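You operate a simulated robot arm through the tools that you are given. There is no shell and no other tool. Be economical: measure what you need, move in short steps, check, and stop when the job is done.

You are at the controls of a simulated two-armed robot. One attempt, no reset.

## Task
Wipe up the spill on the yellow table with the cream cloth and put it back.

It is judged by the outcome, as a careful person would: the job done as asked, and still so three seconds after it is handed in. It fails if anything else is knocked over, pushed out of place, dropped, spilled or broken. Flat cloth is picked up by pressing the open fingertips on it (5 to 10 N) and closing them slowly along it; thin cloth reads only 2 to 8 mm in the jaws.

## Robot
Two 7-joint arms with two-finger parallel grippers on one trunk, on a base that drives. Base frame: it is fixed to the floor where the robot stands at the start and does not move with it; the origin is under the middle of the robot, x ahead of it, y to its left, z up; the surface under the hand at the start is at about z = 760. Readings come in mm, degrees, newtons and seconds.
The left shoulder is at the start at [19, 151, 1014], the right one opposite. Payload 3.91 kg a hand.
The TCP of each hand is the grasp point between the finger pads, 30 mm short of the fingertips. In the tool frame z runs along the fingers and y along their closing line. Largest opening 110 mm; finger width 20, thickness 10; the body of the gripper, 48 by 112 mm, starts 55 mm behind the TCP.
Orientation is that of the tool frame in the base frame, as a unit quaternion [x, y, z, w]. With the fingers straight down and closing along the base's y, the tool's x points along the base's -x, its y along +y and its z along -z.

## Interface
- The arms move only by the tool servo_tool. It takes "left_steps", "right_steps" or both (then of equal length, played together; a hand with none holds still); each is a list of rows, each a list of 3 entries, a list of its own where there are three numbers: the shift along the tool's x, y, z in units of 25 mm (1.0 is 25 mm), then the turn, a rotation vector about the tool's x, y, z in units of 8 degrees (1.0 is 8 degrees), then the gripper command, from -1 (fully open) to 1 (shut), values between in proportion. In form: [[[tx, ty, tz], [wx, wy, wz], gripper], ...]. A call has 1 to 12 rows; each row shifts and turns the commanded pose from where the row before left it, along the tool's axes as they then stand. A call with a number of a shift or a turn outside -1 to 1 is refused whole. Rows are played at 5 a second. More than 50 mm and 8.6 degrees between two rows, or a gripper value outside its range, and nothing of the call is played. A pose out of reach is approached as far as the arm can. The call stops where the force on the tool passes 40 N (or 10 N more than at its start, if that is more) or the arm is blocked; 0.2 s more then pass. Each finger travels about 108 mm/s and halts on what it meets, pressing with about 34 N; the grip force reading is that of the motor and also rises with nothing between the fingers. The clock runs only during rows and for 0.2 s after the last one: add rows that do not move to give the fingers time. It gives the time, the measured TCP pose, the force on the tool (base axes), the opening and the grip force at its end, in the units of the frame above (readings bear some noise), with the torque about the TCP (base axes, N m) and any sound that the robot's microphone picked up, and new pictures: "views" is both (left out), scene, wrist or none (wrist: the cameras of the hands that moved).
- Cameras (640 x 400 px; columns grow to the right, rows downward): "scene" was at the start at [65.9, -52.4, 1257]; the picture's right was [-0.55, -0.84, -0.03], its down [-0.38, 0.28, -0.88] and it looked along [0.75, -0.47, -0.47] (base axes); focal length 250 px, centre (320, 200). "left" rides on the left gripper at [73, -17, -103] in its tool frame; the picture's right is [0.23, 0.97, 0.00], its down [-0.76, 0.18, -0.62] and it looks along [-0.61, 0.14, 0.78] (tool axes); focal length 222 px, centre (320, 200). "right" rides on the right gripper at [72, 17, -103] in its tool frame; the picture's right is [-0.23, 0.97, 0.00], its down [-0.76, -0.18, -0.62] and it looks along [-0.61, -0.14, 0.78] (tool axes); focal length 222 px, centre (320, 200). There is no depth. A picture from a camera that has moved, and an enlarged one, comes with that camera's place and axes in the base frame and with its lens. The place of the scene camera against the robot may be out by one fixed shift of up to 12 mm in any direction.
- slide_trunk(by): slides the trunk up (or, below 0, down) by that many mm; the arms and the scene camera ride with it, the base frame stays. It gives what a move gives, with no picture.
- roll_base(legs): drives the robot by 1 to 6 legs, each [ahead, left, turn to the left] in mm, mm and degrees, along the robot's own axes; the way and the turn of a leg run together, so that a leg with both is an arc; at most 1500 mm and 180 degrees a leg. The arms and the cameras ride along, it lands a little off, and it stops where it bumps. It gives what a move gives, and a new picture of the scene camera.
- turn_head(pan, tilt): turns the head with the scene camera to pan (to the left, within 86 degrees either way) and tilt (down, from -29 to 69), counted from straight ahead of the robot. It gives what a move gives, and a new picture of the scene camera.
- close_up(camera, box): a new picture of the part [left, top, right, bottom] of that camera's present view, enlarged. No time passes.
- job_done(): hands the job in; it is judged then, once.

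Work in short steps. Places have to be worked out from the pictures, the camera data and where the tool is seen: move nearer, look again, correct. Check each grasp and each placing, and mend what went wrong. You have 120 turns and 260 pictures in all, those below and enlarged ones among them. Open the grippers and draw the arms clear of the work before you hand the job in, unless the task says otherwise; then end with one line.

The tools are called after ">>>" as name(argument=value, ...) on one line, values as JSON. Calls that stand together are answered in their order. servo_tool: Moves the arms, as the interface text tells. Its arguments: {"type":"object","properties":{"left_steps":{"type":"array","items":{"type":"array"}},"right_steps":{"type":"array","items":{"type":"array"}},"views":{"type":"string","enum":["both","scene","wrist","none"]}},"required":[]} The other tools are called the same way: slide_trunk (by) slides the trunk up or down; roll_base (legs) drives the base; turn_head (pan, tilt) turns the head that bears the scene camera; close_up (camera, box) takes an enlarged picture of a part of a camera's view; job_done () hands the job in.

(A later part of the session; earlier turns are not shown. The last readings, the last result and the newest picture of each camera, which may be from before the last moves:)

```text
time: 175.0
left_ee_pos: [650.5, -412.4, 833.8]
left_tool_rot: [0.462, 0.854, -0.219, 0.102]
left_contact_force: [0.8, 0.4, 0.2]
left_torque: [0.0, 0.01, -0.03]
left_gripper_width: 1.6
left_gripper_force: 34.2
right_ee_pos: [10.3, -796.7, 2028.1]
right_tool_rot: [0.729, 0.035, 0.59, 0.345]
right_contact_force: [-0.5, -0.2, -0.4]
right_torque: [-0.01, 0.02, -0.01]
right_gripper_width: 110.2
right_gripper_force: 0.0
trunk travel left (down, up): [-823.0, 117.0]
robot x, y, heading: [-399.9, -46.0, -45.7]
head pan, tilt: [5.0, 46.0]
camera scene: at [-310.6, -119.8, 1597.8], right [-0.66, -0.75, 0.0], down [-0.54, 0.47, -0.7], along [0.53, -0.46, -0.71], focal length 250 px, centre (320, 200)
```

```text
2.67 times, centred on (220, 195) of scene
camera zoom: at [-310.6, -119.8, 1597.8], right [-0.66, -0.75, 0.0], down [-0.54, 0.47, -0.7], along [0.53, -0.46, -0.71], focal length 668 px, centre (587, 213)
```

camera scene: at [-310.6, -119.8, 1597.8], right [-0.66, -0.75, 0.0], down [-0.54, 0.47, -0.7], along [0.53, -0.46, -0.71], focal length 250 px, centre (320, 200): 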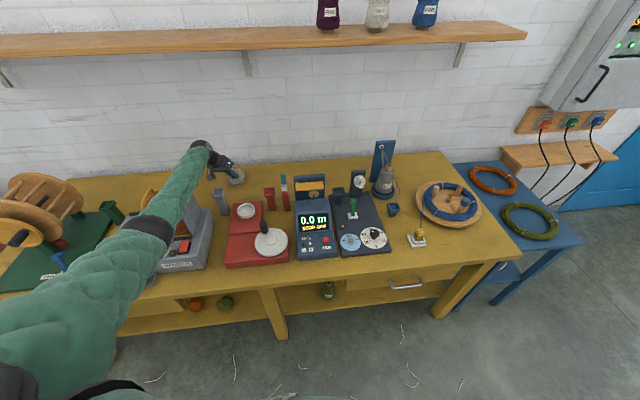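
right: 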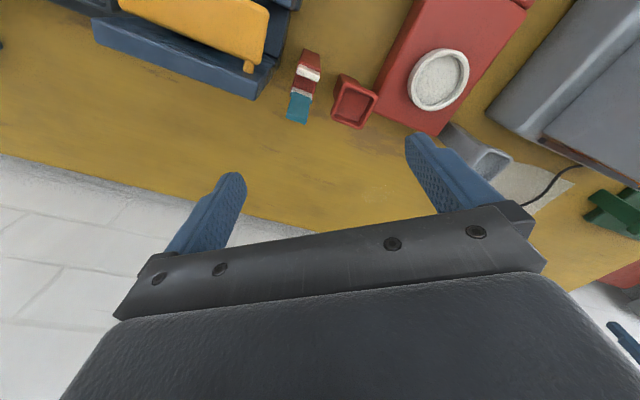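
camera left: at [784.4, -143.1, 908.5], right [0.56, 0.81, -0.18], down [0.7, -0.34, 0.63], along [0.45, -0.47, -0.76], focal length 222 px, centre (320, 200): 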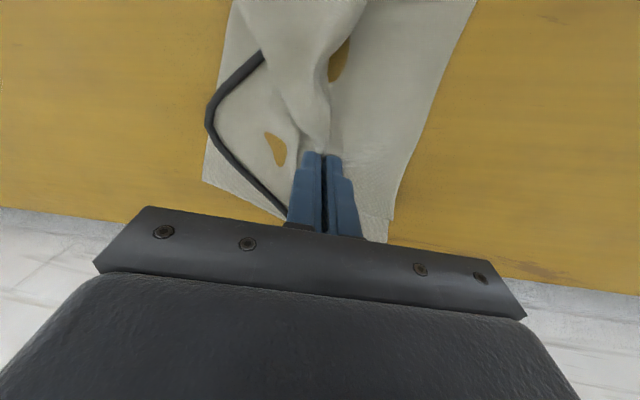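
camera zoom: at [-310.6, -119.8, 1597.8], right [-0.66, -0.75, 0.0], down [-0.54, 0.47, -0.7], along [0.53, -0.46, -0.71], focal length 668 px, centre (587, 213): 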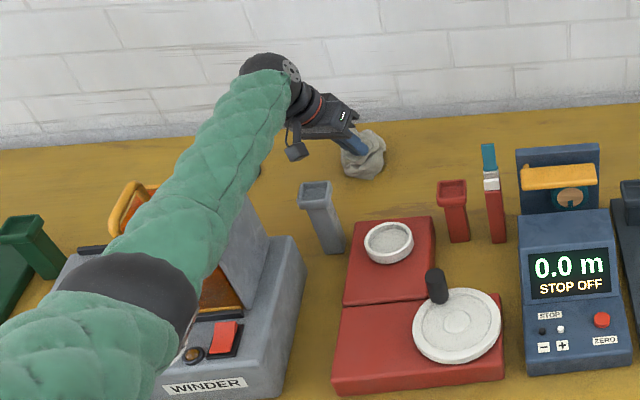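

The cloth blob sits right beside the droplets, robot upright. I'll shift it over them, lower 35 mm with the trunk to press, and scrub with small base strokes.

>>> roll_base(legs=[[-25, -30, 0]])

>>> slide_trunk(by=-35)

>>> roll_base(legs=[[-60, 0, 0], [0, 40, 0], [70, 0, 0], [0, -40, 0], [-70, 0, 0], [0, -40, 0]])

>>> close_up(camera="left", box=[0, 0, 640, 400])

```text
time: 175.9
left_ee_pos: [614.1, -422.9, 821.3]
left_tool_rot: [0.462, 0.855, -0.217, 0.096]
left_contact_force: [-0.7, -1.9, 1.6]
left_torque: [0.21, -0.02, -0.01]
left_gripper_width: 1.5
left_gripper_force: 33.6
right_ee_pos: [-17.9, -815.8, 2017.7]
right_tool_rot: [0.732, 0.033, 0.588, 0.342]
right_contact_force: [-0.1, -1.0, 0.1]
right_torque: [0.0, 0.0, 0.1]
right_gripper_width: 109.8
right_gripper_force: 0.1
trunk travel left (down, up): [-823.0, 117.0]
robot x, y, heading: [-437.6, -50.5, -45.8]
head pan, tilt: [5.0, 46.0]
camera scene: at [-340.6, -135.9, 1595.4], right [-0.66, -0.75, 0.0], down [-0.54, 0.47, -0.69], along [0.52, -0.45, -0.72], focal length 250 px, centre (320, 200)
```

scene: 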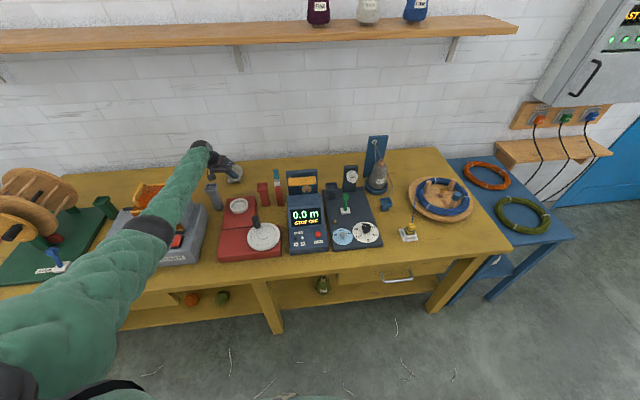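

```text
time: 176.7
left_ee_pos: [603.5, -436.0, 804.0]
left_tool_rot: [0.467, 0.851, -0.217, 0.101]
left_contact_force: [1.1, 0.0, 0.3]
left_torque: [0.02, -0.01, 0.01]
left_gripper_width: 1.8
left_gripper_force: 34.3
right_ee_pos: [-43.1, -820.2, 1990.0]
right_tool_rot: [0.729, 0.029, 0.592, 0.343]
right_contact_force: [-0.4, 0.7, 0.1]
right_torque: [-0.05, -0.02, -0.03]
right_gripper_width: 110.0
right_gripper_force: 0.0
trunk travel left (down, up): [-788.0, 152.0]
robot x, y, heading: [-437.2, -48.6, -46.4]
head pan, tilt: [5.0, 46.0]
```

```text
time: 177.6
left_ee_pos: [582.0, -446.6, 797.9]
left_tool_rot: [0.478, 0.843, -0.228, 0.095]
left_contact_force: [-0.2, 0.6, 0.0]
left_torque: [0.02, -0.06, -0.01]
left_gripper_width: 1.5
left_gripper_force: 34.5
right_ee_pos: [-58.1, -800.9, 1982.3]
right_tool_rot: [0.733, 0.022, 0.581, 0.353]
right_contact_force: [0.1, 0.8, -0.2]
right_torque: [0.03, 0.02, -0.05]
right_gripper_width: 110.0
right_gripper_force: 0.1
trunk travel left (down, up): [-788.0, 152.0]
robot x, y, heading: [-454.2, -23.8, -48.0]
head pan, tilt: [5.0, 46.0]
stopped in leg 1: the force on the tool passed its limit at 57 N (the readings are from after the stop); the commanded pose is now the measured one
camera scene: at [-358.6, -110.2, 1560.8], right [-0.68, -0.73, 0.0], down [-0.53, 0.49, -0.69], along [0.51, -0.47, -0.72], focal length 250 px, centre (320, 200)
```

scene: 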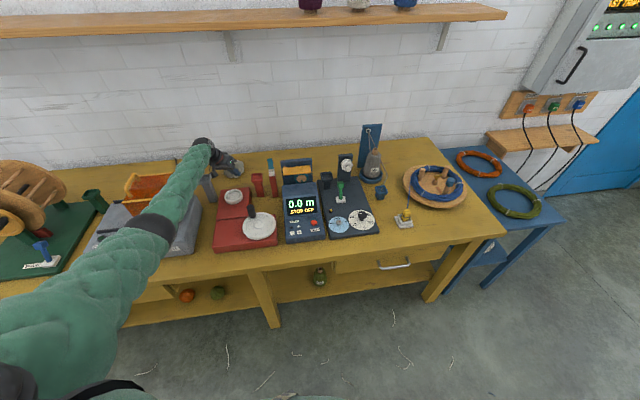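

```text
1.00 times, centred on (320, 200) of left (not enlarged: the box is as wide or as high as the picture)
camera zoom: at [535.7, -346.7, 865.8], right [0.71, 0.6, -0.37], down [0.59, -0.21, 0.78], along [0.4, -0.77, -0.5], focal length 222 px, centre (320, 200)
```

zoom: 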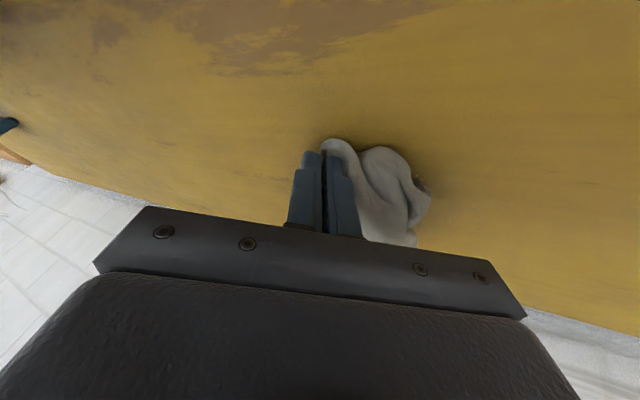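

The cloth now covers the spill; the stroke back was stopped near the grey cup, so I'll scrub only forward and sideways from here, then inspect.

>>> roll_base(legs=[[40, 0, 0], [0, -40, 0], [40, 0, 0], [0, 60, 0]])

>>> close_up(camera="left", box=[0, 0, 640, 400])

>>> close_up(camera="scene", box=[80, 110, 320, 260])

```text
time: 180.1
left_ee_pos: [644.0, -503.1, 799.3]
left_tool_rot: [0.482, 0.84, -0.231, 0.096]
left_contact_force: [-0.2, 0.0, -0.2]
left_torque: [-0.01, -0.04, 0.02]
left_gripper_width: 1.5
left_gripper_force: 34.0
right_ee_pos: [4.4, -847.0, 1985.3]
right_tool_rot: [0.733, 0.02, 0.58, 0.356]
right_contact_force: [-0.1, 0.4, 0.0]
right_torque: [0.02, 0.04, -0.1]
right_gripper_width: 110.1
right_gripper_force: 0.1
trunk travel left (down, up): [-788.0, 152.0]
robot x, y, heading: [-391.7, -69.1, -48.3]
head pan, tilt: [5.0, 46.0]
stopped in leg 4: the robot was blocked; the commanded pose is now the measured one
camera scene: at [-293.2, -155.1, 1561.4], right [-0.69, -0.73, 0.0], down [-0.52, 0.49, -0.7], along [0.51, -0.48, -0.72], focal length 250 px, centre (320, 200)
```

scene: 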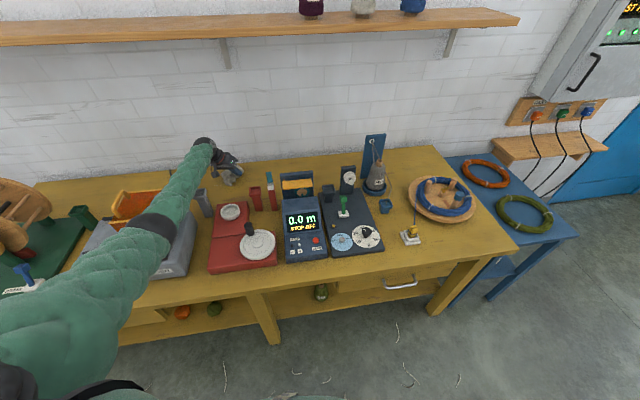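

```text
1.00 times, centred on (320, 200) of left (not enlarged: the box is as wide or as high as the picture)
camera zoom: at [597.0, -404.3, 868.0], right [0.71, 0.59, -0.37], down [0.58, -0.21, 0.79], along [0.39, -0.78, -0.49], focal length 222 px, centre (320, 200)
```

zoom: 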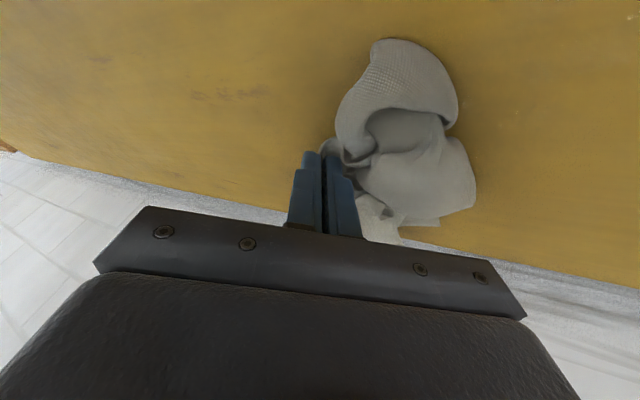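

```text
2.67 times, centred on (200, 185) of scene
camera zoom: at [-293.2, -155.1, 1561.4], right [-0.69, -0.73, 0.0], down [-0.52, 0.49, -0.7], along [0.51, -0.48, -0.72], focal length 668 px, centre (640, 240)
```

zoom: 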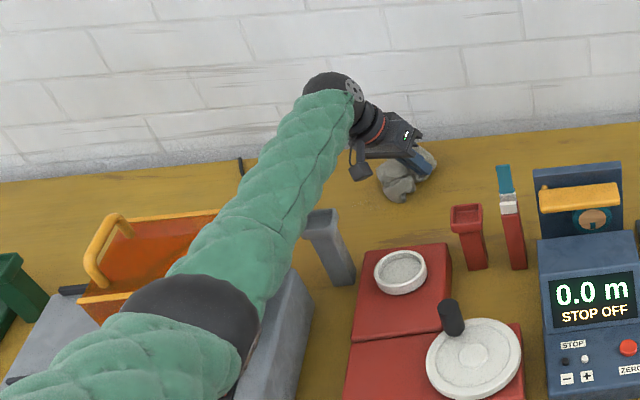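

The spill site was swept. I'll lift with the trunk, look at the spot, and carry the cloth back behind the winder.

>>> slide_trunk(by=150)

>>> roll_base(legs=[[-91, 357, 0], [-60, -15, 0]])

>>> close_up(camera="left", box=[0, 0, 640, 400])

>>> close_up(camera="scene", box=[200, 120, 440, 270])

```text
time: 181.9
left_ee_pos: [643.4, -505.5, 947.8]
left_tool_rot: [0.483, 0.84, -0.229, 0.095]
left_contact_force: [-0.2, 0.4, -0.8]
left_torque: [0.03, 0.0, 0.0]
left_gripper_width: 1.5
left_gripper_force: 34.3
right_ee_pos: [5.9, -852.1, 2132.1]
right_tool_rot: [0.734, 0.019, 0.58, 0.354]
right_contact_force: [-0.3, -0.3, 0.1]
right_torque: [0.0, -0.03, 0.01]
right_gripper_width: 109.7
right_gripper_force: 0.0
trunk travel left (down, up): [-938.0, 2.0]
robot x, y, heading: [-384.9, -64.3, -48.3]
head pan, tilt: [5.0, 46.0]
```

```text
time: 184.9
left_ee_pos: [812.2, -161.2, 938.9]
left_tool_rot: [0.482, 0.841, -0.228, 0.092]
left_contact_force: [0.4, 0.2, -0.5]
left_torque: [0.02, 0.03, 0.01]
left_gripper_width: 1.5
left_gripper_force: 33.9
right_ee_pos: [180.3, -516.3, 2123.5]
right_tool_rot: [0.737, 0.019, 0.577, 0.352]
right_contact_force: [0.7, -1.2, 0.4]
right_torque: [0.01, 0.0, 0.02]
right_gripper_width: 109.9
right_gripper_force: 0.1
trunk travel left (down, up): [-938.0, 2.0]
robot x, y, heading: [-223.9, 278.4, -48.4]
head pan, tilt: [5.0, 46.0]
camera scene: at [-119.9, 179.7, 1709.7], right [-0.69, -0.73, 0.0], down [-0.53, 0.5, -0.69], along [0.5, -0.47, -0.72], focal length 250 px, centre (320, 200)
```

scene: 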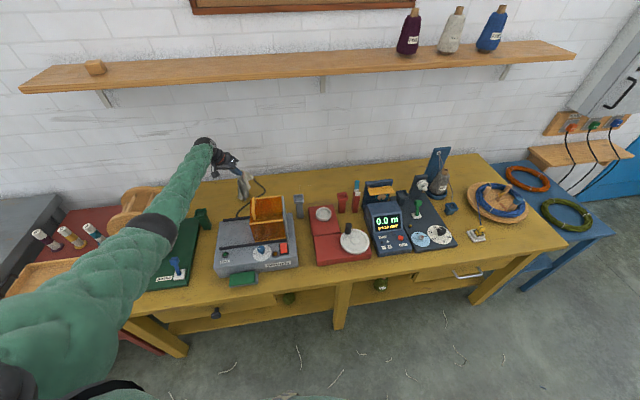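

```text
1.00 times, centred on (320, 200) of left (not enlarged: the box is as wide or as high as the picture)
camera zoom: at [765.8, -64.3, 1008.8], right [0.71, 0.59, -0.37], down [0.59, -0.21, 0.78], along [0.38, -0.78, -0.5], focal length 222 px, centre (320, 200)
```

zoom: 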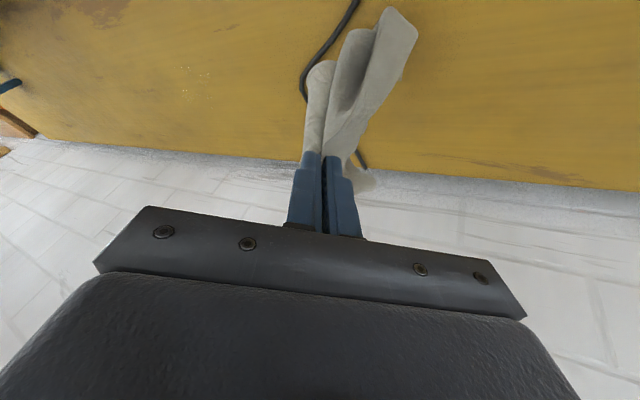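

```text
2.67 times, centred on (320, 195) of scene
camera zoom: at [-119.9, 179.7, 1709.7], right [-0.69, -0.73, 0.0], down [-0.53, 0.5, -0.69], along [0.5, -0.47, -0.72], focal length 668 px, centre (320, 213)
```

zoom: 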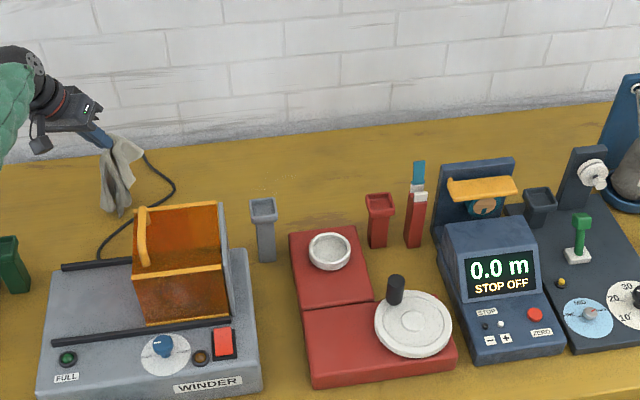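

Everything stands in place, but the droplets are still visible at (649, -423), as my strokes were ~35 mm off. I'll go back, set the cloth exactly on them, scrub in small loops, lift and return.

>>> roll_base(legs=[[122, -330, 0]])

>>> slide_trunk(by=-150)

>>> roll_base(legs=[[0, -25, 0], [35, 0, 0], [0, 30, 0], [-45, 0, 0], [0, -30, 0], [30, 0, 0]])

>>> close_up(camera="left", box=[0, 0, 640, 400])

```text
time: 187.2
left_ee_pos: [635.0, -473.4, 946.6]
left_tool_rot: [0.478, 0.842, -0.23, 0.096]
left_contact_force: [0.4, -0.7, -0.4]
left_torque: [0.0, -0.02, -0.01]
left_gripper_width: 1.7
left_gripper_force: 33.6
right_ee_pos: [2.7, -826.7, 2130.9]
right_tool_rot: [0.734, 0.023, 0.581, 0.35]
right_contact_force: [0.1, -0.5, 0.4]
right_torque: [0.0, 0.02, 0.01]
right_gripper_width: 109.8
right_gripper_force: 0.1
trunk travel left (down, up): [-938.0, 2.0]
robot x, y, heading: [-403.0, -51.3, -47.9]
head pan, tilt: [5.0, 46.0]
camera scene: at [-303.9, -137.6, 1711.1], right [-0.68, -0.74, 0.0], down [-0.53, 0.49, -0.69], along [0.51, -0.47, -0.72], focal length 250 px, centre (320, 200)
```

scene: 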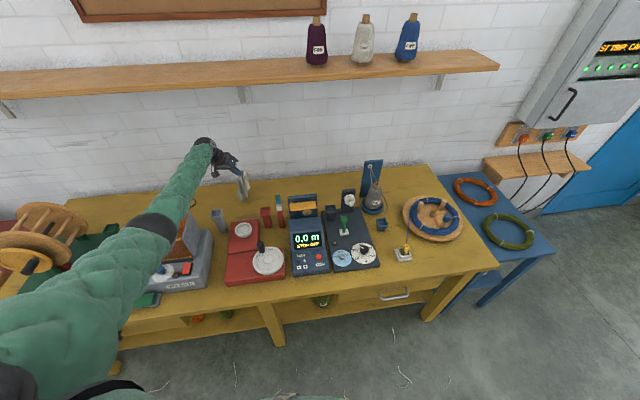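

```text
time: 189.0
left_ee_pos: [628.0, -481.6, 809.1]
left_tool_rot: [0.48, 0.841, -0.227, 0.101]
left_contact_force: [0.3, -0.7, -0.2]
left_torque: [0.0, 0.03, 0.02]
left_gripper_width: 1.7
left_gripper_force: 33.7
right_ee_pos: [-15.0, -832.5, 1983.4]
right_tool_rot: [0.732, 0.02, 0.583, 0.35]
right_contact_force: [1.1, -0.2, -0.5]
right_torque: [-0.01, 0.01, 0.0]
right_gripper_width: 109.8
right_gripper_force: 0.1
trunk travel left (down, up): [-788.0, 152.0]
robot x, y, heading: [-400.6, -48.9, -47.7]
head pan, tilt: [5.0, 46.0]
```

```text
time: 192.1
left_ee_pos: [627.2, -506.1, 799.2]
left_tool_rot: [0.478, 0.842, -0.23, 0.097]
left_contact_force: [0.1, -0.1, 1.2]
left_torque: [0.0, 0.02, -0.04]
left_gripper_width: 1.5
left_gripper_force: 33.9
right_ee_pos: [-7.9, -855.2, 1985.0]
right_tool_rot: [0.733, 0.024, 0.581, 0.352]
right_contact_force: [-0.2, 1.2, 0.0]
right_torque: [0.03, 0.01, -0.04]
right_gripper_width: 110.3
right_gripper_force: 0.0
trunk travel left (down, up): [-788.0, 152.0]
robot x, y, heading: [-409.9, -82.5, -47.6]
head pan, tilt: [5.0, 46.0]
camera scene: at [-311.9, -166.8, 1561.4], right [-0.68, -0.73, 0.0], down [-0.53, 0.49, -0.7], along [0.51, -0.47, -0.72], focal length 250 px, centre (320, 200)
```

scene: 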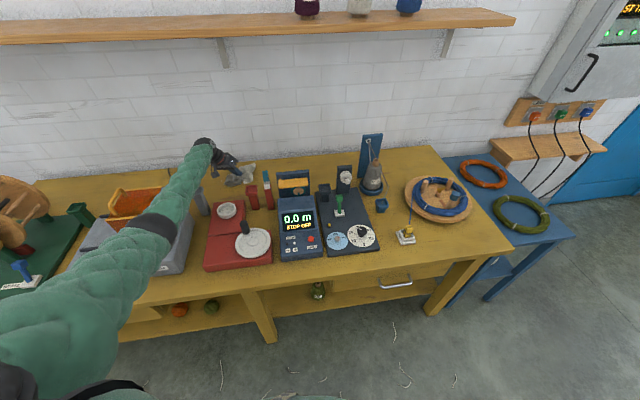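

```text
1.00 times, centred on (320, 200) of left (not enlarged: the box is as wide or as high as the picture)
camera zoom: at [580.0, -408.1, 866.9], right [0.71, 0.6, -0.37], down [0.59, -0.2, 0.78], along [0.39, -0.78, -0.49], focal length 222 px, centre (320, 200)
```

zoom: 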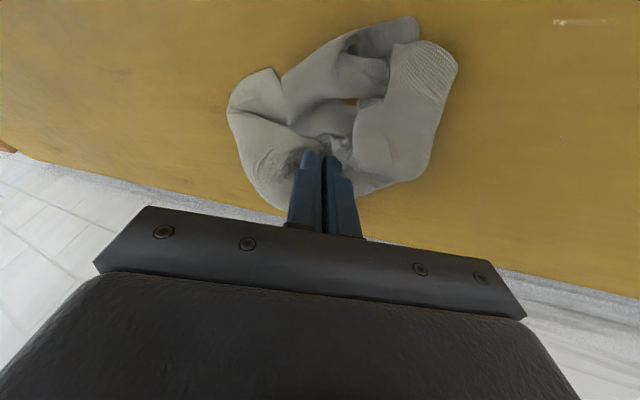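

The cloth is still ~80 mm short of the ring, which shows at (645, -404). I'll shift it there, scrub in loops, then lift and look.

>>> roll_base(legs=[[-20, 82, 0], [35, 0, 0], [0, 25, 0], [-40, 0, 0], [0, -45, 0], [40, 0, 0]])

>>> roll_base(legs=[[0, 40, 0], [-35, 0, 0], [25, -15, 0]])

>>> slide_trunk(by=150)

>>> roll_base(legs=[[-115, 285, 0]])

>>> close_up(camera="left", box=[0, 0, 640, 400])

```text
time: 193.0
left_ee_pos: [629.6, -507.6, 798.8]
left_tool_rot: [0.493, 0.832, -0.237, 0.092]
left_contact_force: [-0.1, -0.4, 0.7]
left_torque: [-0.01, -0.02, 0.02]
left_gripper_width: 1.6
left_gripper_force: 34.1
right_ee_pos: [2.1, -829.1, 1983.4]
right_tool_rot: [0.734, 0.018, 0.579, 0.356]
right_contact_force: [-0.9, 0.7, 0.4]
right_torque: [0.06, 0.05, -0.11]
right_gripper_width: 109.7
right_gripper_force: 0.0
trunk travel left (down, up): [-788.0, 152.0]
robot x, y, heading: [-379.2, -48.6, -48.7]
head pan, tilt: [5.0, 46.0]
stopped in leg 1: the robot was blocked; the commanded pose is now the measured one
camera scene: at [-289.9, -135.0, 1561.3], right [-0.69, -0.72, 0.0], down [-0.52, 0.5, -0.7], along [0.5, -0.48, -0.72], focal length 250 px, centre (320, 200)
```

scene: 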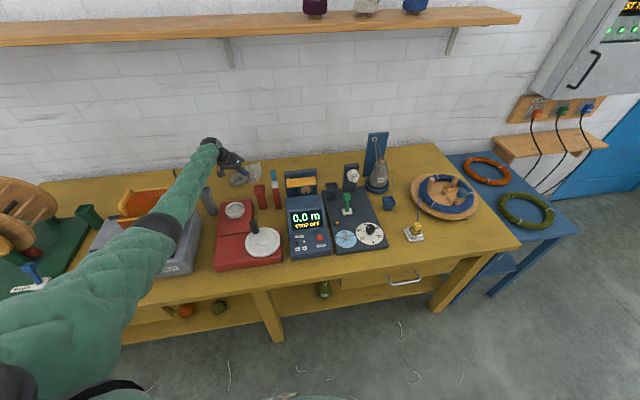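

```text
time: 193.8
left_ee_pos: [628.2, -515.6, 798.5]
left_tool_rot: [0.497, 0.829, -0.24, 0.09]
left_contact_force: [-0.3, 1.0, 1.1]
left_torque: [0.03, -0.01, 0.01]
left_gripper_width: 1.6
left_gripper_force: 34.2
right_ee_pos: [6.9, -828.3, 1980.0]
right_tool_rot: [0.735, 0.014, 0.576, 0.358]
right_contact_force: [-0.2, 1.3, 0.6]
right_torque: [0.03, 0.07, -0.06]
right_gripper_width: 109.9
right_gripper_force: 0.2
trunk travel left (down, up): [-788.0, 152.0]
robot x, y, heading: [-375.4, -37.7, -48.9]
head pan, tilt: [5.0, 46.0]
stopped in leg 1: the robot was blocked; the commanded pose is now the measured one
camera scene: at [-282.0, -130.8, 1561.1], right [-0.69, -0.72, 0.0], down [-0.52, 0.5, -0.69], along [0.5, -0.48, -0.72], focal length 250 px, centre (320, 200)
```

scene: 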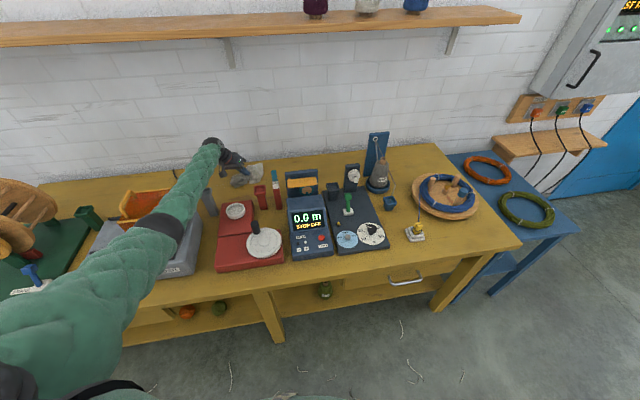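

```text
time: 195.5
left_ee_pos: [633.2, -505.6, 943.4]
left_tool_rot: [0.495, 0.831, -0.24, 0.089]
left_contact_force: [0.2, 0.6, 1.2]
left_torque: [-0.01, -0.03, 0.0]
left_gripper_width: 1.6
left_gripper_force: 34.2
right_ee_pos: [13.9, -827.0, 2128.2]
right_tool_rot: [0.736, 0.016, 0.576, 0.355]
right_contact_force: [-0.5, 0.6, 0.3]
right_torque: [0.03, 0.04, 0.03]
right_gripper_width: 110.1
right_gripper_force: 0.1
trunk travel left (down, up): [-938.0, 2.0]
robot x, y, heading: [-368.3, -38.1, -49.0]
head pan, tilt: [5.0, 46.0]
```

```text
time: 197.6
left_ee_pos: [772.7, -238.7, 943.6]
left_tool_rot: [0.494, 0.831, -0.238, 0.09]
left_contact_force: [-0.1, 0.3, -0.5]
left_torque: [0.03, -0.03, 0.05]
left_gripper_width: 1.9
left_gripper_force: 33.7
right_ee_pos: [152.1, -562.1, 2126.4]
right_tool_rot: [0.736, 0.015, 0.577, 0.355]
right_contact_force: [0.9, -0.4, -0.2]
right_torque: [0.0, 0.01, 0.04]
right_gripper_width: 110.0
right_gripper_force: 0.1
trunk travel left (down, up): [-938.0, 2.0]
robot x, y, heading: [-235.1, 231.1, -48.6]
head pan, tilt: [5.0, 46.0]
camera scene: at [-140.8, 137.1, 1710.9], right [-0.69, -0.72, 0.0], down [-0.52, 0.5, -0.69], along [0.5, -0.48, -0.72], focal length 250 px, centre (320, 200)
```

scene: 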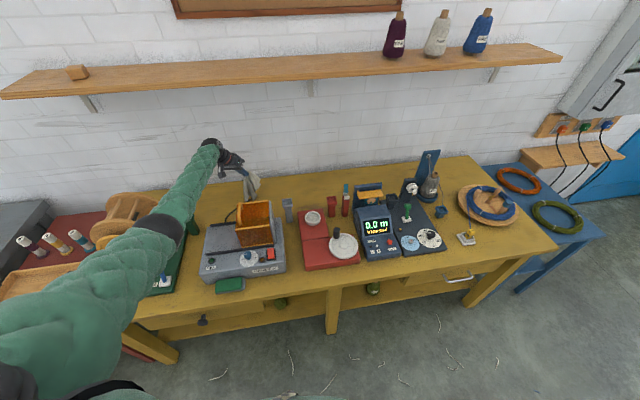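

```text
1.00 times, centred on (320, 200) of left (not enlarged: the box is as wide or as high as the picture)
camera zoom: at [730.6, -137.0, 1011.5], right [0.73, 0.56, -0.39], down [0.59, -0.22, 0.78], along [0.36, -0.8, -0.49], focal length 222 px, centre (320, 200)
```

zoom: 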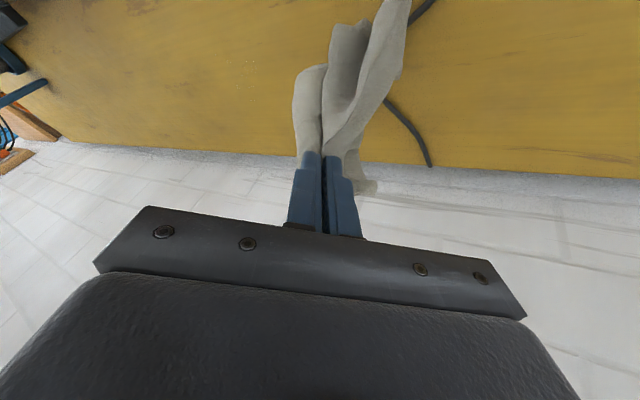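

I'll enlarge the view of the spill site and move the cloth over its home spot to lay it down.

>>> close_up(camera="left", box=[120, 10, 320, 135])

>>> roll_base(legs=[[-53, 64, 0]])

>>> slide_trunk(by=-70)

>>> close_up(camera="left", box=[0, 0, 640, 400])

```text
3.20 times, centred on (220, 72) of left
camera zoom: at [730.6, -137.0, 1011.5], right [0.73, 0.56, -0.39], down [0.59, -0.22, 0.78], along [0.36, -0.8, -0.49], focal length 711 px, centre (640, 608)
```

zoom: 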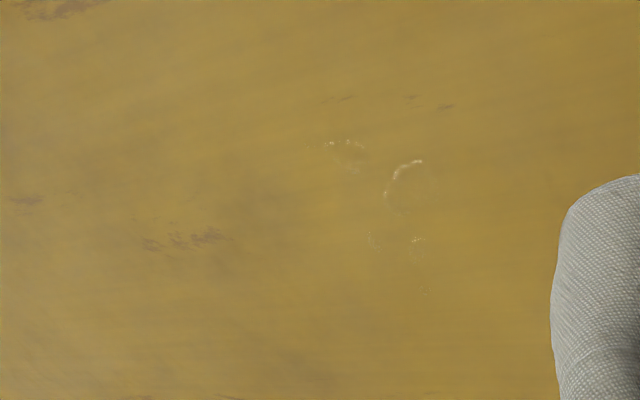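

```text
time: 198.7
left_ee_pos: [787.2, -160.4, 943.9]
left_tool_rot: [0.495, 0.831, -0.237, 0.089]
left_contact_force: [-0.7, -0.3, -0.4]
left_torque: [0.01, -0.05, 0.01]
left_gripper_width: 1.8
left_gripper_force: 34.3
right_ee_pos: [165.9, -487.0, 2124.2]
right_tool_rot: [0.736, 0.013, 0.576, 0.355]
right_contact_force: [-0.6, 0.1, -0.1]
right_torque: [0.02, 0.0, 0.06]
right_gripper_width: 110.0
right_gripper_force: 0.1
trunk travel left (down, up): [-938.0, 2.0]
robot x, y, heading: [-215.4, 311.4, -48.8]
head pan, tilt: [5.0, 46.0]
camera scene: at [-124.1, 215.2, 1710.5], right [-0.69, -0.72, 0.0], down [-0.52, 0.5, -0.69], along [0.5, -0.48, -0.72], focal length 250 px, centre (320, 200)
```

scene: 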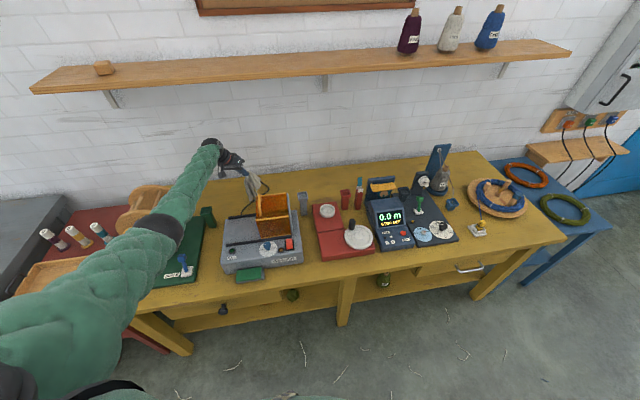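

```text
time: 199.8
left_ee_pos: [787.9, -158.0, 874.1]
left_tool_rot: [0.495, 0.831, -0.238, 0.089]
left_contact_force: [-0.4, -0.2, 0.3]
left_torque: [0.03, -0.01, 0.01]
left_gripper_width: 1.7
left_gripper_force: 34.0
right_ee_pos: [166.6, -481.4, 2057.3]
right_tool_rot: [0.736, 0.013, 0.576, 0.357]
right_contact_force: [1.3, -0.6, 0.6]
right_torque: [-0.03, -0.01, 0.06]
right_gripper_width: 109.9
right_gripper_force: 0.0
trunk travel left (down, up): [-868.0, 72.0]
robot x, y, heading: [-220.7, 313.5, -48.8]
head pan, tilt: [5.0, 46.0]
```

```text
1.00 times, centred on (320, 200) of left (not enlarged: the box is as wide or as high as the picture)
camera zoom: at [746.8, -57.8, 941.6], right [0.73, 0.56, -0.39], down [0.59, -0.22, 0.78], along [0.35, -0.8, -0.49], focal length 222 px, centre (320, 200)
```

zoom: 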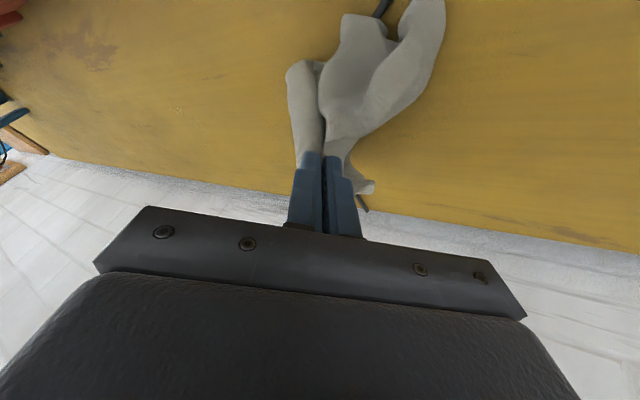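

The spill is partly gone; residues remain around (633–680, -393…-429). I'll make one more pass there, pressing less deeply so the forearm stays clear of the hood, then come back.

>>> slide_trunk(by=70)

>>> roll_base(legs=[[120, -285, 0]])

>>> slide_trunk(by=-132)

>>> roll_base(legs=[[25, 0, 0], [0, -35, 0], [-50, 0, 0], [0, 40, 0], [55, 0, 0], [0, -40, 0]])

>>> roll_base(legs=[[-25, 0, 0], [0, 35, 0], [25, -20, 0], [-30, 0, 0], [30, 0, 0]])

>>> slide_trunk(by=130)

>>> roll_base(legs=[[-120, 290, 0]])

>>> close_up(camera="left", box=[80, 10, 320, 160])

```text
time: 200.8
left_ee_pos: [789.7, -156.5, 944.2]
left_tool_rot: [0.494, 0.831, -0.239, 0.089]
left_contact_force: [-0.3, -0.2, -0.8]
left_torque: [0.0, -0.03, 0.04]
left_gripper_width: 1.5
left_gripper_force: 33.8
right_ee_pos: [168.4, -478.5, 2128.6]
right_tool_rot: [0.735, 0.012, 0.576, 0.357]
right_contact_force: [0.0, -0.1, 0.3]
right_torque: [-0.02, -0.02, 0.01]
right_gripper_width: 109.9
right_gripper_force: 0.0
trunk travel left (down, up): [-938.0, 2.0]
robot x, y, heading: [-219.5, 313.3, -48.9]
head pan, tilt: [5.0, 46.0]
```

```text
time: 202.9
left_ee_pos: [657.3, -425.5, 943.9]
left_tool_rot: [0.493, 0.831, -0.24, 0.091]
left_contact_force: [-0.1, 0.4, -0.2]
left_torque: [-0.04, -0.01, 0.01]
left_gripper_width: 1.9
left_gripper_force: 34.4
right_ee_pos: [38.5, -746.9, 2130.0]
right_tool_rot: [0.735, 0.015, 0.576, 0.356]
right_contact_force: [-0.3, 1.3, 0.3]
right_torque: [-0.02, 0.0, -0.01]
right_gripper_width: 109.8
right_gripper_force: 0.0
trunk travel left (down, up): [-938.0, 2.0]
robot x, y, heading: [-351.7, 39.4, -48.9]
head pan, tilt: [5.0, 46.0]
camera scene: at [-254.9, -48.8, 1711.1], right [-0.69, -0.72, 0.0], down [-0.52, 0.5, -0.69], along [0.5, -0.48, -0.72], focal length 250 px, centre (320, 200)
```

scene: 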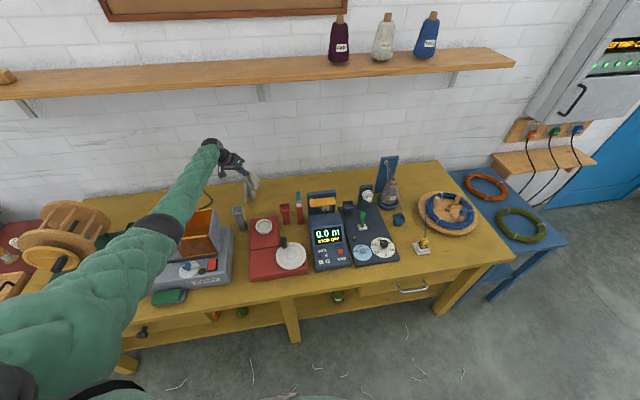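

```text
time: 204.5
left_ee_pos: [661.2, -427.1, 839.6]
left_tool_rot: [0.494, 0.829, -0.241, 0.102]
left_contact_force: [-0.2, 0.4, -0.1]
left_torque: [0.0, -0.01, 0.01]
left_gripper_width: 1.7
left_gripper_force: 34.0
right_ee_pos: [27.0, -743.5, 2002.3]
right_tool_rot: [0.733, 0.015, 0.58, 0.356]
right_contact_force: [-0.4, -0.2, -0.1]
right_torque: [0.03, -0.02, 0.01]
right_gripper_width: 109.9
right_gripper_force: 0.1
trunk travel left (down, up): [-806.0, 134.0]
robot x, y, heading: [-350.7, 40.7, -48.4]
head pan, tilt: [5.0, 46.0]
```

```text
time: 207.8
left_ee_pos: [684.3, -429.3, 837.6]
left_tool_rot: [0.477, 0.839, -0.238, 0.107]
left_contact_force: [-0.2, -0.1, -0.2]
left_torque: [0.0, -0.01, 0.02]
left_gripper_width: 1.5
left_gripper_force: 33.9
right_ee_pos: [52.0, -774.1, 2001.7]
right_tool_rot: [0.734, 0.027, 0.582, 0.35]
right_contact_force: [-1.1, -1.3, -1.4]
right_torque: [-0.06, -0.1, 0.14]
right_gripper_width: 110.3
right_gripper_force: 0.1
trunk travel left (down, up): [-806.0, 134.0]
robot x, y, heading: [-352.9, -8.7, -47.3]
head pan, tilt: [5.0, 46.0]
camera scene: at [-260.0, -85.5, 1580.7], right [-0.67, -0.74, 0.0], down [-0.53, 0.48, -0.7], along [0.52, -0.47, -0.71], focal length 250 px, centre (320, 200)
```

scene: 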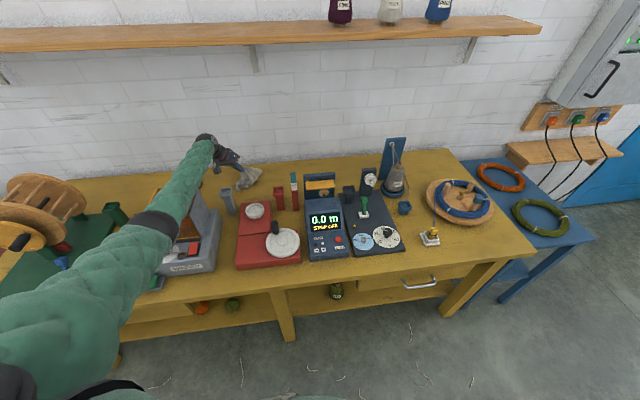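

```text
time: 210.4
left_ee_pos: [695.8, -428.6, 835.1]
left_tool_rot: [0.478, 0.84, -0.235, 0.106]
left_contact_force: [0.2, -1.0, -0.4]
left_torque: [0.03, -0.01, -0.04]
left_gripper_width: 1.9
left_gripper_force: 34.1
right_ee_pos: [61.5, -778.1, 1996.6]
right_tool_rot: [0.735, 0.026, 0.583, 0.346]
right_contact_force: [-0.2, 0.3, 0.2]
right_torque: [-0.01, -0.01, -0.04]
right_gripper_width: 110.1
right_gripper_force: 0.0
trunk travel left (down, up): [-806.0, 134.0]
robot x, y, heading: [-344.6, -0.4, -47.2]
head pan, tilt: [5.0, 46.0]
camera scene: at [-248.9, -87.2, 1579.5], right [-0.67, -0.74, 0.0], down [-0.53, 0.48, -0.7], along [0.52, -0.47, -0.72], focal length 250 px, centre (320, 200)
```

scene: 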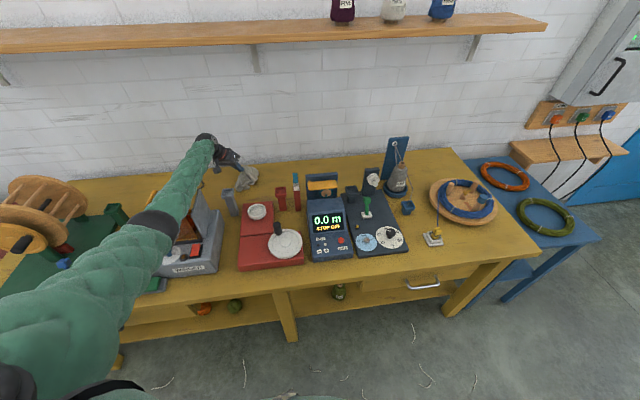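

```text
time: 211.9
left_ee_pos: [699.9, -427.8, 961.9]
left_tool_rot: [0.478, 0.84, -0.235, 0.104]
left_contact_force: [0.4, 0.9, -0.5]
left_torque: [0.01, 0.03, 0.02]
left_gripper_width: 1.8
left_gripper_force: 34.0
right_ee_pos: [70.0, -779.4, 2123.6]
right_tool_rot: [0.736, 0.026, 0.581, 0.346]
right_contact_force: [-0.1, 0.0, 1.0]
right_torque: [-0.01, -0.01, 0.02]
right_gripper_width: 110.1
right_gripper_force: 0.0
trunk travel left (down, up): [-936.0, 4.0]
robot x, y, heading: [-343.1, -0.6, -47.2]
head pan, tilt: [5.0, 46.0]
```

```text
time: 214.1
left_ee_pos: [829.3, -139.8, 962.4]
left_tool_rot: [0.477, 0.841, -0.235, 0.105]
left_contact_force: [-1.1, -0.5, -1.2]
left_torque: [0.01, -0.01, 0.02]
left_gripper_width: 1.9
left_gripper_force: 34.5
right_ee_pos: [199.1, -491.6, 2123.0]
right_tool_rot: [0.735, 0.025, 0.582, 0.346]
right_contact_force: [0.5, -0.7, -0.8]
right_torque: [0.0, 0.0, 0.03]
right_gripper_width: 109.9
right_gripper_force: 0.1
trunk travel left (down, up): [-936.0, 4.0]
robot x, y, heading: [-210.0, 285.7, -47.0]
head pan, tilt: [5.0, 46.0]
camera scene: at [-114.6, 198.8, 1708.9], right [-0.67, -0.74, 0.0], down [-0.53, 0.48, -0.69], along [0.52, -0.46, -0.72], focal length 250 px, centre (320, 200)
```

scene: 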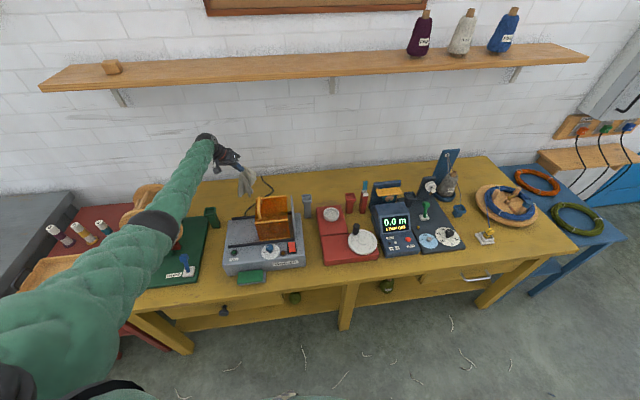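

```text
2.67 times, centred on (200, 85) of left
camera zoom: at [780.8, -40.8, 1028.4], right [0.71, 0.59, -0.38], down [0.58, -0.19, 0.79], along [0.4, -0.78, -0.48], focal length 592 px, centre (640, 507)
```

zoom: 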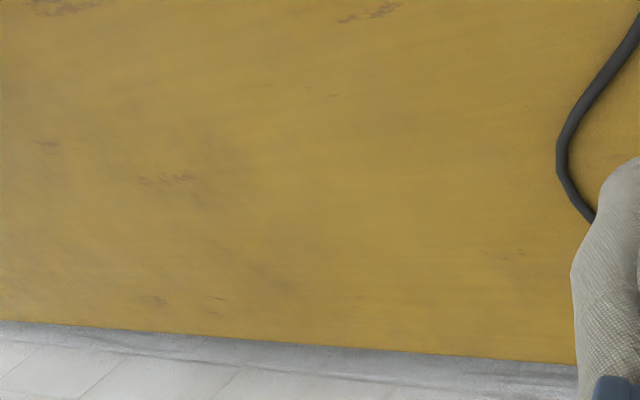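

The spill is gone: the site at (650, -410) shows clean table. Now I'll lay the cloth over its home spot, open the fingers, and lift clear.

>>> roll_base(legs=[[-11, -78, 0]])

>>> slide_trunk(by=-115)

>>> servo_tool(left_steps=[[[0, 0, 0], [0, 0, 0], 0.3], [[0, 0, 0], [0, 0, 0], -0.3], [[0, 0, 0], [0, 0, 0], -0.6], [[0, 0, 0], [0, 0, 0], -0.6]], views="wrist")

>>> slide_trunk(by=115)

>>> close_up(camera="left", box=[0, 0, 640, 400])

```text
time: 215.2
left_ee_pos: [764.9, -183.2, 959.4]
left_tool_rot: [0.476, 0.84, -0.237, 0.104]
left_contact_force: [0.6, 0.3, 0.2]
left_torque: [-0.04, 0.03, -0.01]
left_gripper_width: 1.7
left_gripper_force: 34.0
right_ee_pos: [140.8, -533.6, 2125.2]
right_tool_rot: [0.736, 0.027, 0.58, 0.347]
right_contact_force: [0.8, 0.3, 0.6]
right_torque: [-0.01, 0.0, -0.01]
right_gripper_width: 109.8
right_gripper_force: 0.1
trunk travel left (down, up): [-936.0, 4.0]
robot x, y, heading: [-275.8, 236.6, -47.0]
head pan, tilt: [5.0, 46.0]
camera scene: at [-175.6, 156.2, 1708.9], right [-0.67, -0.74, 0.0], down [-0.54, 0.48, -0.69], along [0.51, -0.47, -0.72], focal length 250 px, centre (320, 200)
```

scene: 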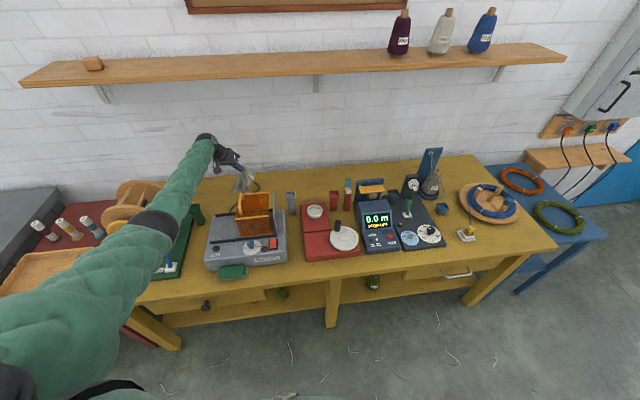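

```text
time: 216.6
left_ee_pos: [761.8, -186.2, 848.0]
left_tool_rot: [0.478, 0.84, -0.236, 0.106]
left_contact_force: [-0.1, -0.7, -0.7]
left_torque: [0.0, -0.03, -0.01]
left_gripper_width: 1.7
left_gripper_force: 34.0
right_ee_pos: [131.6, -537.8, 2010.3]
right_tool_rot: [0.736, 0.025, 0.582, 0.346]
right_contact_force: [0.4, -0.7, -0.5]
right_torque: [-0.01, 0.0, 0.01]
right_gripper_width: 110.1
right_gripper_force: 0.1
trunk travel left (down, up): [-821.0, 119.0]
robot x, y, heading: [-279.2, 239.4, -46.9]
head pan, tilt: [5.0, 46.0]
```

```text
time: 217.6
left_ee_pos: [763.4, -185.5, 846.7]
left_tool_rot: [0.477, 0.84, -0.236, 0.106]
left_contact_force: [-0.4, 0.3, -0.6]
left_torque: [0.0, -0.01, -0.01]
left_gripper_width: 87.9
left_gripper_force: 0.0
right_ee_pos: [133.2, -537.3, 2008.2]
right_tool_rot: [0.736, 0.026, 0.581, 0.346]
right_contact_force: [0.1, 0.4, 0.3]
right_torque: [0.06, 0.0, -0.01]
right_gripper_width: 109.8
right_gripper_force: 0.1
trunk travel left (down, up): [-821.0, 119.0]
robot x, y, heading: [-274.6, 238.8, -47.2]
head pan, tilt: [5.0, 46.0]
camera left: at [714.3, -86.9, 913.0], right [0.71, 0.59, -0.38], down [0.58, -0.19, 0.79], along [0.4, -0.78, -0.48], focal length 222 px, centre (320, 200)
```

left: 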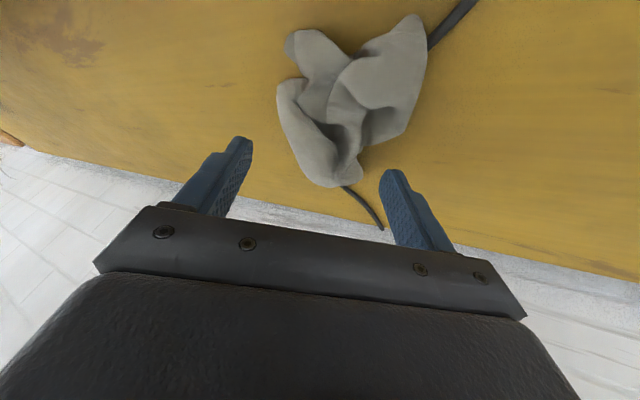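

```text
time: 219.1
left_ee_pos: [763.2, -186.3, 960.6]
left_tool_rot: [0.477, 0.841, -0.235, 0.105]
left_contact_force: [-0.2, -0.9, 0.5]
left_torque: [-0.01, 0.01, 0.01]
left_gripper_width: 88.3
left_gripper_force: 0.1
right_ee_pos: [132.9, -536.6, 2123.9]
right_tool_rot: [0.736, 0.026, 0.582, 0.346]
right_contact_force: [0.6, -0.3, 0.0]
right_torque: [0.04, 0.02, -0.02]
right_gripper_width: 110.0
right_gripper_force: 0.2
trunk travel left (down, up): [-936.0, 4.0]
robot x, y, heading: [-277.9, 243.3, -47.1]
head pan, tilt: [5.0, 46.0]
```

```text
1.00 times, centred on (320, 200) of left (not enlarged: the box is as wide or as high as the picture)
camera zoom: at [714.3, -86.9, 1027.8], right [0.71, 0.59, -0.38], down [0.58, -0.19, 0.79], along [0.4, -0.78, -0.48], focal length 222 px, centre (320, 200)
```

zoom: 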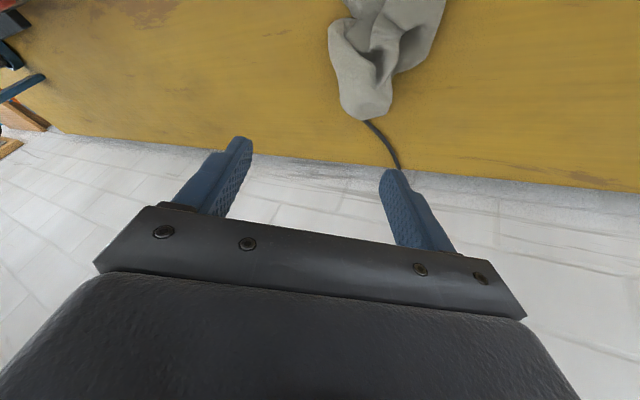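

The cloth is released within its original footprint behind the winder. I'll draw the robot back and take a final look.

>>> roll_base(legs=[[-270, -90, 0]])

>>> close_up(camera="scene", box=[120, 100, 440, 300])

```text
time: 220.6
left_ee_pos: [611.5, -98.3, 967.9]
left_tool_rot: [0.472, 0.842, -0.237, 0.113]
left_contact_force: [28.8, -20.1, -19.4]
left_torque: [0.43, -0.84, 1.56]
left_gripper_width: 77.8
left_gripper_force: 0.0
right_ee_pos: [-21.8, -446.5, 2127.0]
right_tool_rot: [0.735, 0.026, 0.583, 0.346]
right_contact_force: [-1.2, 1.7, 0.4]
right_torque: [0.01, 0.05, -0.03]
right_gripper_width: 110.1
right_gripper_force: 0.0
trunk travel left (down, up): [-936.0, 4.0]
robot x, y, heading: [-430.9, 324.6, -46.8]
head pan, tilt: [5.0, 46.0]
stopped in leg 1: the force on the tool passed its limit at 102 N (the readings are from after the stop); the commanded pose is now the measured one
camera scene: at [-336.5, 241.6, 1709.4], right [-0.67, -0.74, 0.0], down [-0.53, 0.48, -0.7], along [0.52, -0.46, -0.72], focal length 250 px, centre (320, 200)
```

scene: 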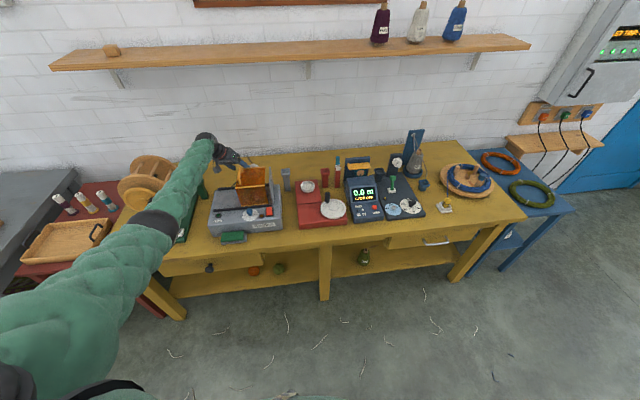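

```text
2.00 times, centred on (280, 200) of scene
camera zoom: at [-336.5, 241.6, 1709.4], right [-0.67, -0.74, 0.0], down [-0.53, 0.48, -0.7], along [0.52, -0.46, -0.72], focal length 501 px, centre (400, 200)
```

zoom: 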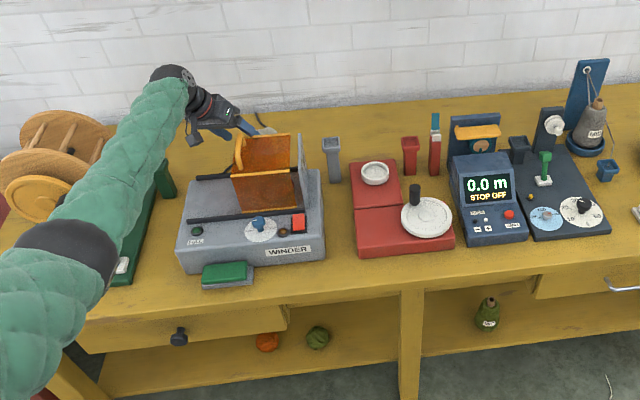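

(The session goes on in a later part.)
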